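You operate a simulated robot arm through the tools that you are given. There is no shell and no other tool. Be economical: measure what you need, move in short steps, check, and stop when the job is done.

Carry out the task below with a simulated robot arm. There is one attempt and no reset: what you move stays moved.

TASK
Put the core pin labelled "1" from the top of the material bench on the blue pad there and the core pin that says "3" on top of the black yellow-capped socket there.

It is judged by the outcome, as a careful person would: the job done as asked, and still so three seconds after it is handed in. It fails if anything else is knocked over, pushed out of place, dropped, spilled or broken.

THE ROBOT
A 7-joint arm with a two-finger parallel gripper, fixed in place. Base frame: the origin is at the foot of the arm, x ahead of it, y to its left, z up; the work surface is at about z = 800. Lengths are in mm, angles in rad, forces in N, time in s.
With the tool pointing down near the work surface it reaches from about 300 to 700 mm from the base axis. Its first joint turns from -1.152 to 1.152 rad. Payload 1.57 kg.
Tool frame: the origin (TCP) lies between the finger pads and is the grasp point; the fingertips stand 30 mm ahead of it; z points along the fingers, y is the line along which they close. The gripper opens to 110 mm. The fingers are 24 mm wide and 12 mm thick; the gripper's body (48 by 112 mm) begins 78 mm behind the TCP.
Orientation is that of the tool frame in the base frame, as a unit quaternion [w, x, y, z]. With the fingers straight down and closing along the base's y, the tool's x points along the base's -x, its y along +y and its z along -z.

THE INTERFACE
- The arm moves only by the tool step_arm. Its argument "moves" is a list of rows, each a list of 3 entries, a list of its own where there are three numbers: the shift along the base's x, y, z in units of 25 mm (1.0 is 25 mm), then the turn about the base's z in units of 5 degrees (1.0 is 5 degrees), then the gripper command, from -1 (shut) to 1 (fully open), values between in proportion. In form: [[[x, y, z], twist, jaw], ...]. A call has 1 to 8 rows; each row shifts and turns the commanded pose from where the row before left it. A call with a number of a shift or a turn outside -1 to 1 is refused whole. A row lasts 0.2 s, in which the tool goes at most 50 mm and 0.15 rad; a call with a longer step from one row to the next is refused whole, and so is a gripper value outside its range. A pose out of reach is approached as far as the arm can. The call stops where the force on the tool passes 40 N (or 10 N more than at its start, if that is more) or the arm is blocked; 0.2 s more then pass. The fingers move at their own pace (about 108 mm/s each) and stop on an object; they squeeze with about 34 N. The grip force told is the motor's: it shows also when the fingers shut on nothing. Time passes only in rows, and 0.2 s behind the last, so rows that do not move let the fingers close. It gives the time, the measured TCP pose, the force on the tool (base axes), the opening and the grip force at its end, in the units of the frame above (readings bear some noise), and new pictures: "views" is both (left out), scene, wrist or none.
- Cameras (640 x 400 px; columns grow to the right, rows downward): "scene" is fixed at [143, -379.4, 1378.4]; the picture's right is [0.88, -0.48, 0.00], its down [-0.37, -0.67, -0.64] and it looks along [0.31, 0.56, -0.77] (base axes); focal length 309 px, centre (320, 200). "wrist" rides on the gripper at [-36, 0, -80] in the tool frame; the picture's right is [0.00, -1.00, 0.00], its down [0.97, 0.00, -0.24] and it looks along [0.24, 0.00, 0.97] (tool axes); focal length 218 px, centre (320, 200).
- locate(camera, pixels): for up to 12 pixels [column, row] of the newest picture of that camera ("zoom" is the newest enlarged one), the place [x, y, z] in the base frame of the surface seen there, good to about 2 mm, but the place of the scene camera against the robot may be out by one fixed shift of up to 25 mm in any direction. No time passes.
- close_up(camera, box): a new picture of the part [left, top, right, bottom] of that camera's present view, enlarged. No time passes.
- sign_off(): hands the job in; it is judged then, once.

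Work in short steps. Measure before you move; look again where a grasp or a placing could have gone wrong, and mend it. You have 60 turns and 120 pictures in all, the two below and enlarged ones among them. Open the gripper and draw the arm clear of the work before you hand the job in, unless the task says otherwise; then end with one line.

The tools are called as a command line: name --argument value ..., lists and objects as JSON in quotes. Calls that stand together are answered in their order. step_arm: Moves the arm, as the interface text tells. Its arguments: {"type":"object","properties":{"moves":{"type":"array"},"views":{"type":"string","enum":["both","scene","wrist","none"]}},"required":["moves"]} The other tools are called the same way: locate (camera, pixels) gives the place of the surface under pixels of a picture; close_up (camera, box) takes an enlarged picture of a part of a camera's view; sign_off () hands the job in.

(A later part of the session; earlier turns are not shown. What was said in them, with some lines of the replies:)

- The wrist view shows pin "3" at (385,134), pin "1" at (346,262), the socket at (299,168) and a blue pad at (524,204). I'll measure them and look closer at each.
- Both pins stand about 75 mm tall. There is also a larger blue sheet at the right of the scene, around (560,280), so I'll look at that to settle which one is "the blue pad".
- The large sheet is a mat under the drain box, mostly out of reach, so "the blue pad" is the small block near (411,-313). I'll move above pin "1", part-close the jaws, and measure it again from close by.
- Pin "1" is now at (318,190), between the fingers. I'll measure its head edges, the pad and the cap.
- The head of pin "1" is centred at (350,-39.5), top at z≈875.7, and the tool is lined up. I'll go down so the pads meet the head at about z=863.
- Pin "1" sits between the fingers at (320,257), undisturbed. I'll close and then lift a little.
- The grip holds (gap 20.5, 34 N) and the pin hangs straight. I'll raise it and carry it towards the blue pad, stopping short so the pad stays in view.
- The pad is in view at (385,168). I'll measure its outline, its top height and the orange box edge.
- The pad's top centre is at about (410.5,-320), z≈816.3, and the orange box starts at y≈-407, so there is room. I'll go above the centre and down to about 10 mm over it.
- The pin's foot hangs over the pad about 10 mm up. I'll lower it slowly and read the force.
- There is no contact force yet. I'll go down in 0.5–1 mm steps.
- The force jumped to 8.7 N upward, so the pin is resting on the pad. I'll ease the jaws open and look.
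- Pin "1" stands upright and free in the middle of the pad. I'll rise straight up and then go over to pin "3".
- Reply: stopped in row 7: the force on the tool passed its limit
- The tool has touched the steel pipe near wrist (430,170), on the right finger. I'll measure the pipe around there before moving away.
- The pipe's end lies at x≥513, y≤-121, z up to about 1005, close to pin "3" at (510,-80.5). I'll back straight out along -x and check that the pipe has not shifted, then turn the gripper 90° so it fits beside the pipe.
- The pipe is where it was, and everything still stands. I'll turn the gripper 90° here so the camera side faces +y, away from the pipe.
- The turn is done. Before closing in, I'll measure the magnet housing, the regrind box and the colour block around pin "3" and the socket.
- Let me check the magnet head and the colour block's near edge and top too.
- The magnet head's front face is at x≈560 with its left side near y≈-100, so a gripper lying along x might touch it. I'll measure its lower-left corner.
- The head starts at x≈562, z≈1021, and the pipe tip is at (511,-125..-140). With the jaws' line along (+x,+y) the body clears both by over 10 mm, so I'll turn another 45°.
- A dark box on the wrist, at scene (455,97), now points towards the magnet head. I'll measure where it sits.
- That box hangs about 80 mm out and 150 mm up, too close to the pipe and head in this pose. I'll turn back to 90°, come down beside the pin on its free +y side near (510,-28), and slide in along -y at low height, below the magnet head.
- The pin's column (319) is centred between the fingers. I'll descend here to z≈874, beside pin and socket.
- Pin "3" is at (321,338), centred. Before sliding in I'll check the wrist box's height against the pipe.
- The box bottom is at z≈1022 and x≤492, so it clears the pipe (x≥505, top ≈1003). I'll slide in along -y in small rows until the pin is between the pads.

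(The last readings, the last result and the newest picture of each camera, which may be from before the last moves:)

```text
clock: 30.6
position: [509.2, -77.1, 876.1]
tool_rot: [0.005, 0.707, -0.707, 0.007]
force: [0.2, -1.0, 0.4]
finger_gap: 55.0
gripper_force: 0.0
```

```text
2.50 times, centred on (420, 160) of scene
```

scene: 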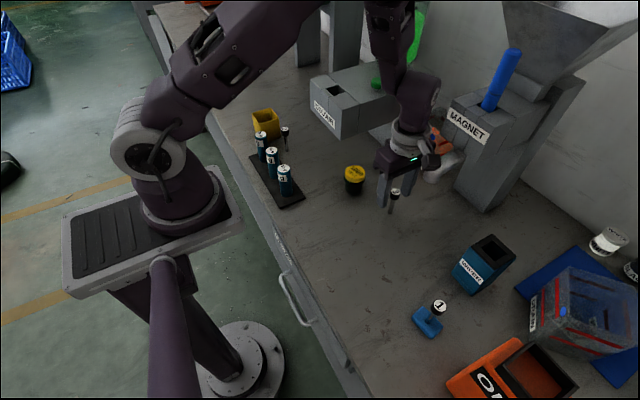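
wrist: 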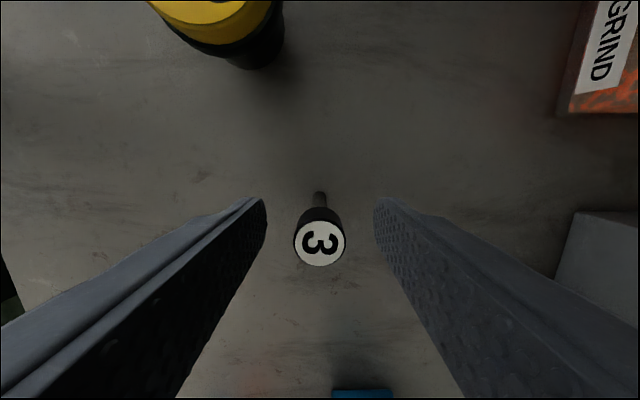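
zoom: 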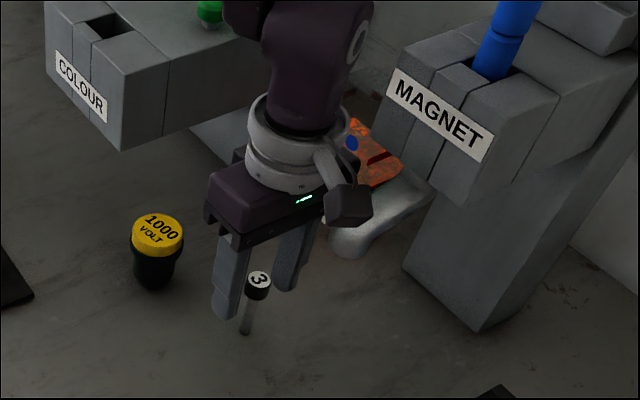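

No contact, and the pin is between the pads. I'll lower 4 mm, close, and lift 10 mm.

step_arm --moves '[[[0, 0, -0.16], 0, 0.0], [[0, 0, 0], 0, -0.4], [[0, 0, 0], 0, -0.6], [[0, 0, 0], 0, -1], [[0, 0, 0], 0, -1], [[0, 0, 0.15], 0, -1], [[0, 0, 0.3], 0, -1], [[0, 0, 0], 0, -1]]' --views "both"

close_up --camera "scene" --box '[340, 80, 500, 240]'

```text
clock: 32.4
position: [509.9, -78.3, 882.1]
tool_rot: [0.005, 0.707, -0.707, 0.008]
force: [0.0, -0.1, -0.8]
finger_gap: 20.7
gripper_force: 34.0
```

scene: 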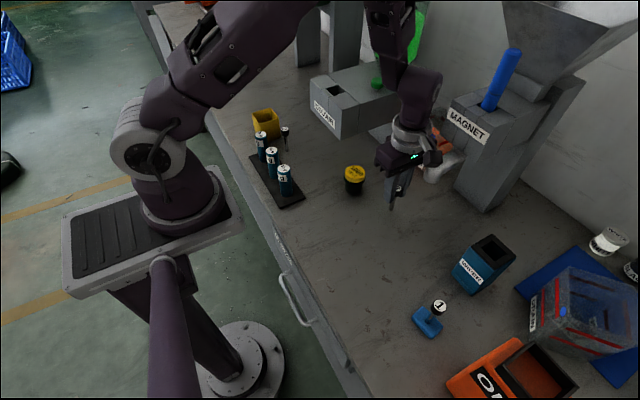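
wrist: 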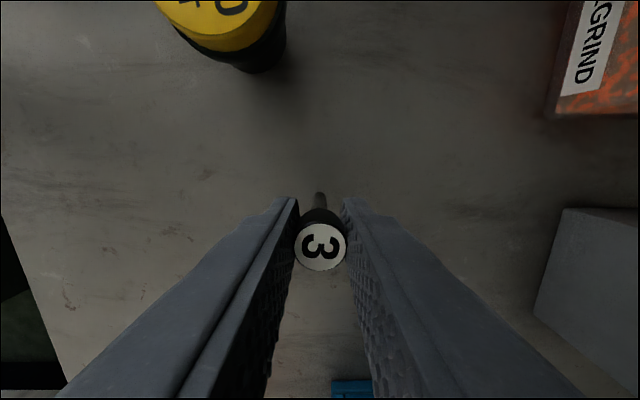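

```text
2.50 times, centred on (420, 160) of scene
```

zoom: 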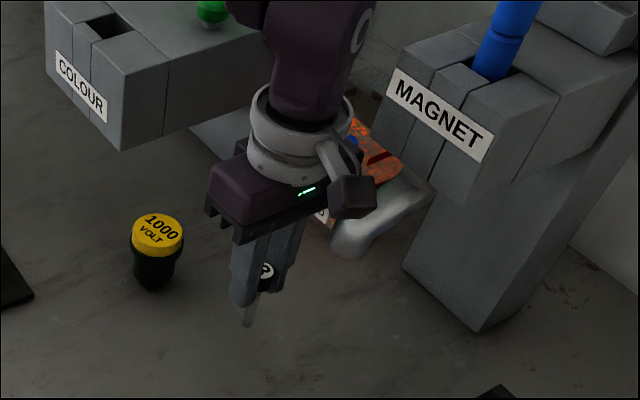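

The grip holds (gap 20.7, 34 N). I'll slide back out along +y, then rise so the foot clears the socket.

step_arm --moves '[[[0, 0.4, 0], 0, -1], [[0, 0.5, 0], 0, -1], [[0, 0.5, 0], 0, -1], [[0, 0.5, 0], 0, -1], [[0, 0, 0.8], 0, -1], [[0, 0, 1], 0, -1], [[0, 0, 1], 0, -1], [[0, 0, 0.2], 0, -1]]' --views "none"

step_arm --moves '[[[-0.8, 0, 0], 0, -1], [[-0.8, 0, 0], 0, -1], [[0, 0, 0], 0, -1]]' --views "both"

```text
clock: 34.2
position: [509.4, -29.9, 958.8]
tool_rot: [-0.006, -0.707, 0.707, -0.008]
force: [0.6, 0.2, -0.5]
finger_gap: 20.6
gripper_force: 34.2
```

```text
clock: 35.0
position: [470.4, -31.1, 957.9]
tool_rot: [0.006, 0.708, -0.706, 0.008]
force: [0.2, 0.5, -1.3]
finger_gap: 20.6
gripper_force: 34.2
```

scene: 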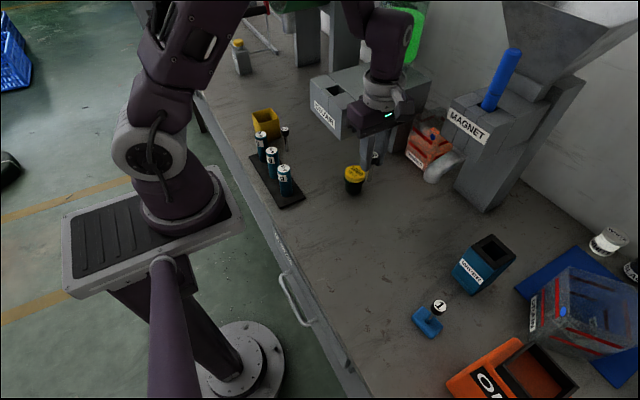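
wrist: 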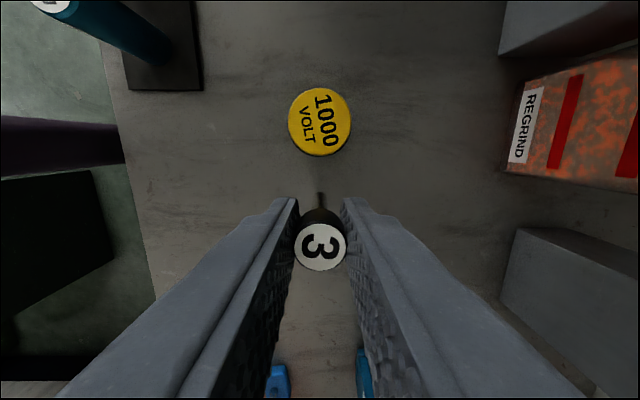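

The socket cap is straight ahead at (320,121). I'll measure its edges and height.

locate --camera "wrist" --pixels '[[320, 121], [291, 121], [348, 121], [320, 90], [320, 151], [305, 105], [336, 138], [500, 50], [500, 20], [130, 60]]'

close_up --camera "wrist" --box '[270, 80, 370, 220]'

```text
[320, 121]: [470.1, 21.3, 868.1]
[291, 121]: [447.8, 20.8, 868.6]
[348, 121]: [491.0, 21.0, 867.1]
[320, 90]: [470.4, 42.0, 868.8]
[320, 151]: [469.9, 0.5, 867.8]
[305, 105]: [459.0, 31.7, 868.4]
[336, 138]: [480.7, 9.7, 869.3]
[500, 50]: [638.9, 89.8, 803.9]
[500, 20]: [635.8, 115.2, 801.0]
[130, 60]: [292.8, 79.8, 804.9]
```

```text
2.86 times, centred on (320, 150) of wrist
```

zoom: 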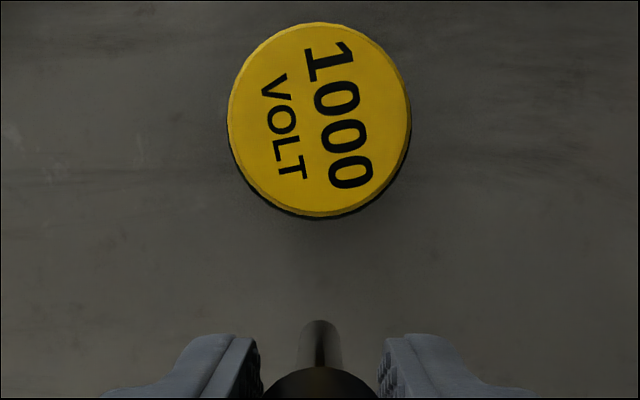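

The cap centre is (470,21), top z≈868. The pin sits 3.5 mm to -y of the TCP, so I'll go to y≈24.5 and stop with the foot a few mm above the cap.

step_arm --moves '[[[0, 0.5, 0], 0, -1], [[0, 0.5, 0], 0, -1], [[0, 0.5, 0], 0, -1], [[0, 0.4, 0], 0, -1], [[0, 0.266, 0], 0, -1], [[0, 0, -0.3], 0, -1], [[0, 0, -0.25], 0, -1], [[0, 0, 0], 0, -1]]' --views "both"

close_up --camera "scene" --box '[310, 80, 430, 210]'

close_up --camera "wrist" --box '[260, 130, 380, 290]'

```text
clock: 36.8
position: [469.3, 22.5, 942.9]
tool_rot: [0.003, 0.708, -0.707, 0.008]
force: [0.2, -1.0, -0.2]
finger_gap: 20.6
gripper_force: 34.3
```

scene: 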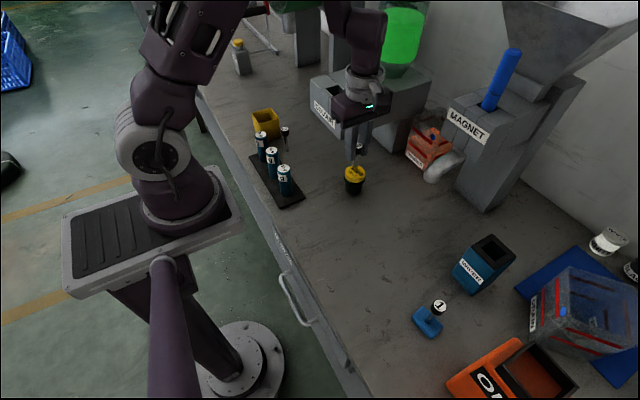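
wrist: 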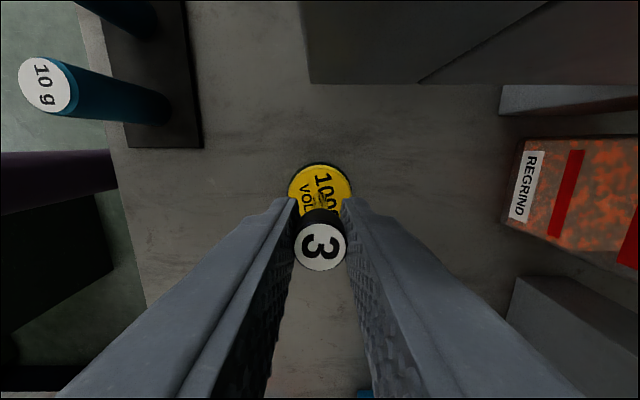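

```text
3.08 times, centred on (370, 145) of scene
```

zoom: 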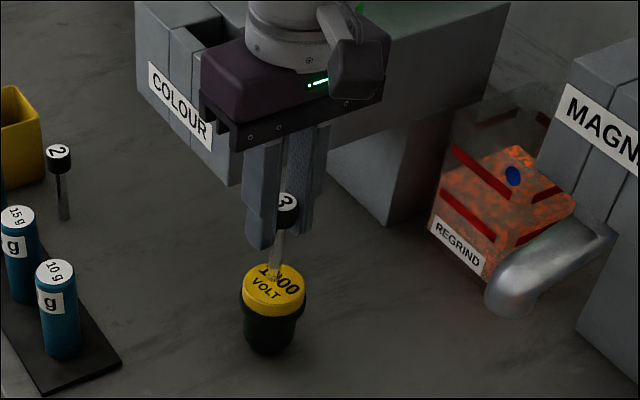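

```text
2.50 times, centred on (320, 210) of wrist
```

zoom: 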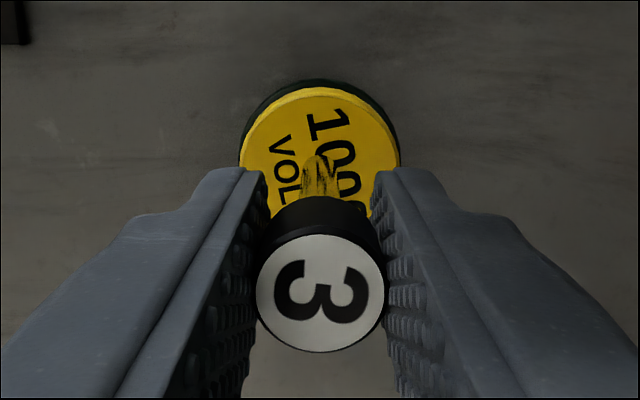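

The foot is over the cap's middle with no contact yet. I'll lower in small steps and watch the force.

step_arm --moves '[[[0, 0, -0.08], 0, -1], [[0, 0, -0.05], 0, -1], [[0, 0, 0], 0, -1]]' --views "none"

step_arm --moves '[[[0, 0, -0.03], 0, -1], [[0, 0, 0], 0, -1]]' --views "none"

```text
clock: 37.6
position: [470.4, 23.5, 939.4]
tool_rot: [0.005, 0.708, -0.706, 0.007]
force: [-0.1, -0.5, -0.8]
finger_gap: 20.5
gripper_force: 34.0
```

```text
clock: 38.2
position: [469.7, 24.1, 940.9]
tool_rot: [0.005, 0.707, -0.707, 0.008]
force: [-1.0, -0.2, 0.2]
finger_gap: 20.7
gripper_force: 34.4
```

step_arm --moves '[[[0, 0, -0.03], 0, -1], [[0, 0, 0], 0, -1]]' --views "none"

```text
clock: 38.8
position: [469.6, 24.5, 938.0]
tool_rot: [0.003, 0.708, -0.706, 0.007]
force: [-1.5, -0.8, 19.4]
finger_gap: 20.6
gripper_force: 34.5
```

There is firm contact now (19 N). I'll ease up a little and open gently.

step_arm --moves '[[[0, 0, 0.02], 0, -1], [[0, 0, 0], 0, -0.6], [[0, 0, 0], 0, -0.55], [[0, 0, 0], 0, -0.4], [[0, 0, 0], 0, -0.1], [[0, 0, 0], 0, 0.0], [[0, 0, 0], 0, 0.0]]' --views "both"

close_up --camera "scene" --box '[310, 80, 430, 210]'

```text
clock: 40.4
position: [469.1, 24.5, 939.1]
tool_rot: [0.005, 0.708, -0.706, 0.008]
force: [1.1, -0.2, -0.8]
finger_gap: 55.0
gripper_force: 0.2
```

scene: 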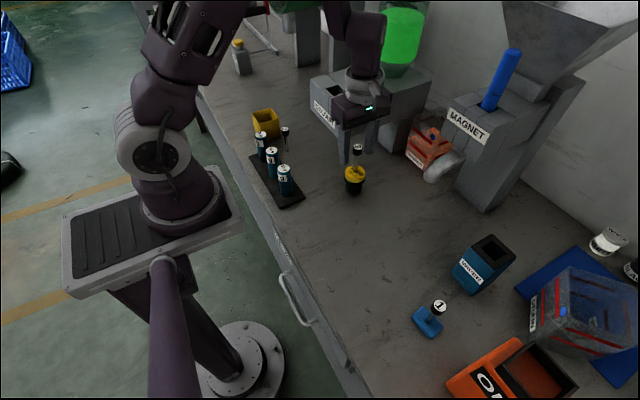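
wrist: 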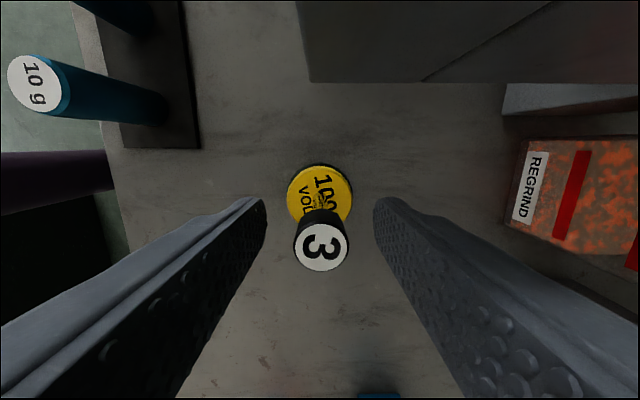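

```text
3.08 times, centred on (370, 145) of scene
```

zoom: 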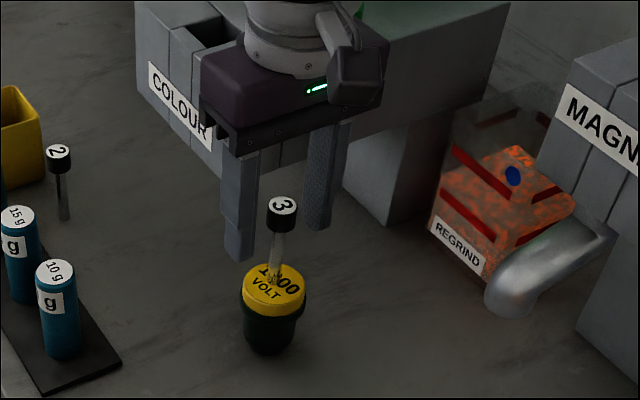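

Pin "3" stands free on the cap. I'll rise straight up, clear of it, and draw back.

step_arm --moves '[[[0, 0, 0.6], 0, 0.0], [[0, 0, 1], 0, 0.0], [[0, 0, 1], 0, 0.0], [[0, 0, 1], 0, 0.0], [[0, 0, 1], 0, 0.0], [[0, 0, 0.6], 0, 0.0], [[-0.8, -0.4, 0], 0, 0.0], [[-1, -0.6, 0], 0, 0.0]]' --views "none"

step_arm --moves '[[[-0.8, -0.4, 0], 0, 0.0], [[0, 0, 0], 0, 0.0], [[0, 0, 0], 0, 0.0], [[0, 0, 0], 0, 0.0]]' --views "both"

close_up --camera "scene" --box '[240, 80, 480, 350]'

```text
clock: 42.2
position: [425.7, -1.1, 1071.6]
tool_rot: [0.004, 0.707, -0.707, 0.008]
force: [-0.4, -0.6, -0.2]
finger_gap: 54.7
gripper_force: 0.0
```

```text
clock: 43.2
position: [407.0, -12.1, 1070.6]
tool_rot: [0.005, 0.708, -0.706, 0.007]
force: [-0.6, -0.1, -0.4]
finger_gap: 54.9
gripper_force: 0.0
```

scene: 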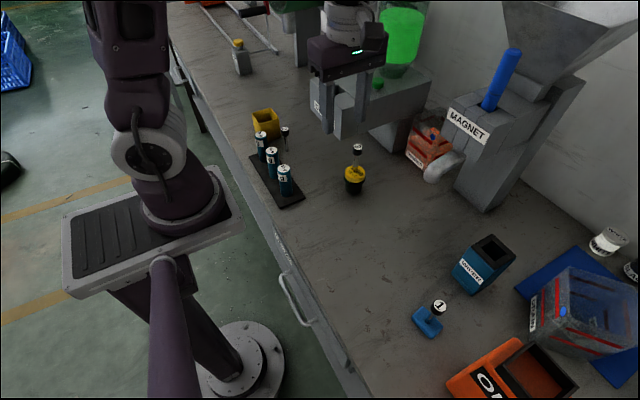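
wrist: 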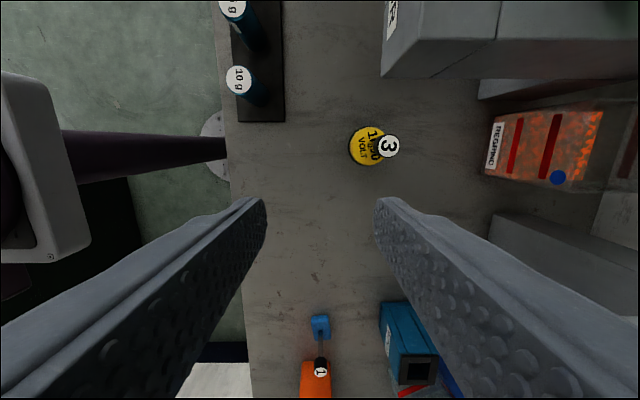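

```text
1.48 times, centred on (360, 215) of scene
```

zoom: 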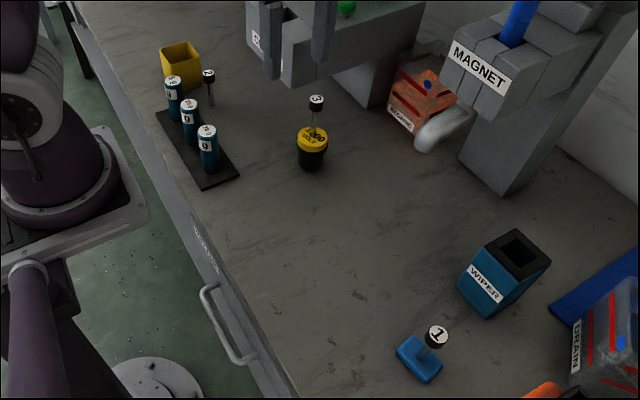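

Both pins stand upright where they were asked for, the other things look where they were, and the arm is clear with the jaws open. I'll hand it in.

sign_off

```text
The job is handed in.
```

Pin "1" stands on the small blue pad and pin "3" stands on the yellow-capped socket; one finger touched the steel pipe by the magnet on the way, but the pipe and everything else looked unmoved in the pictures.
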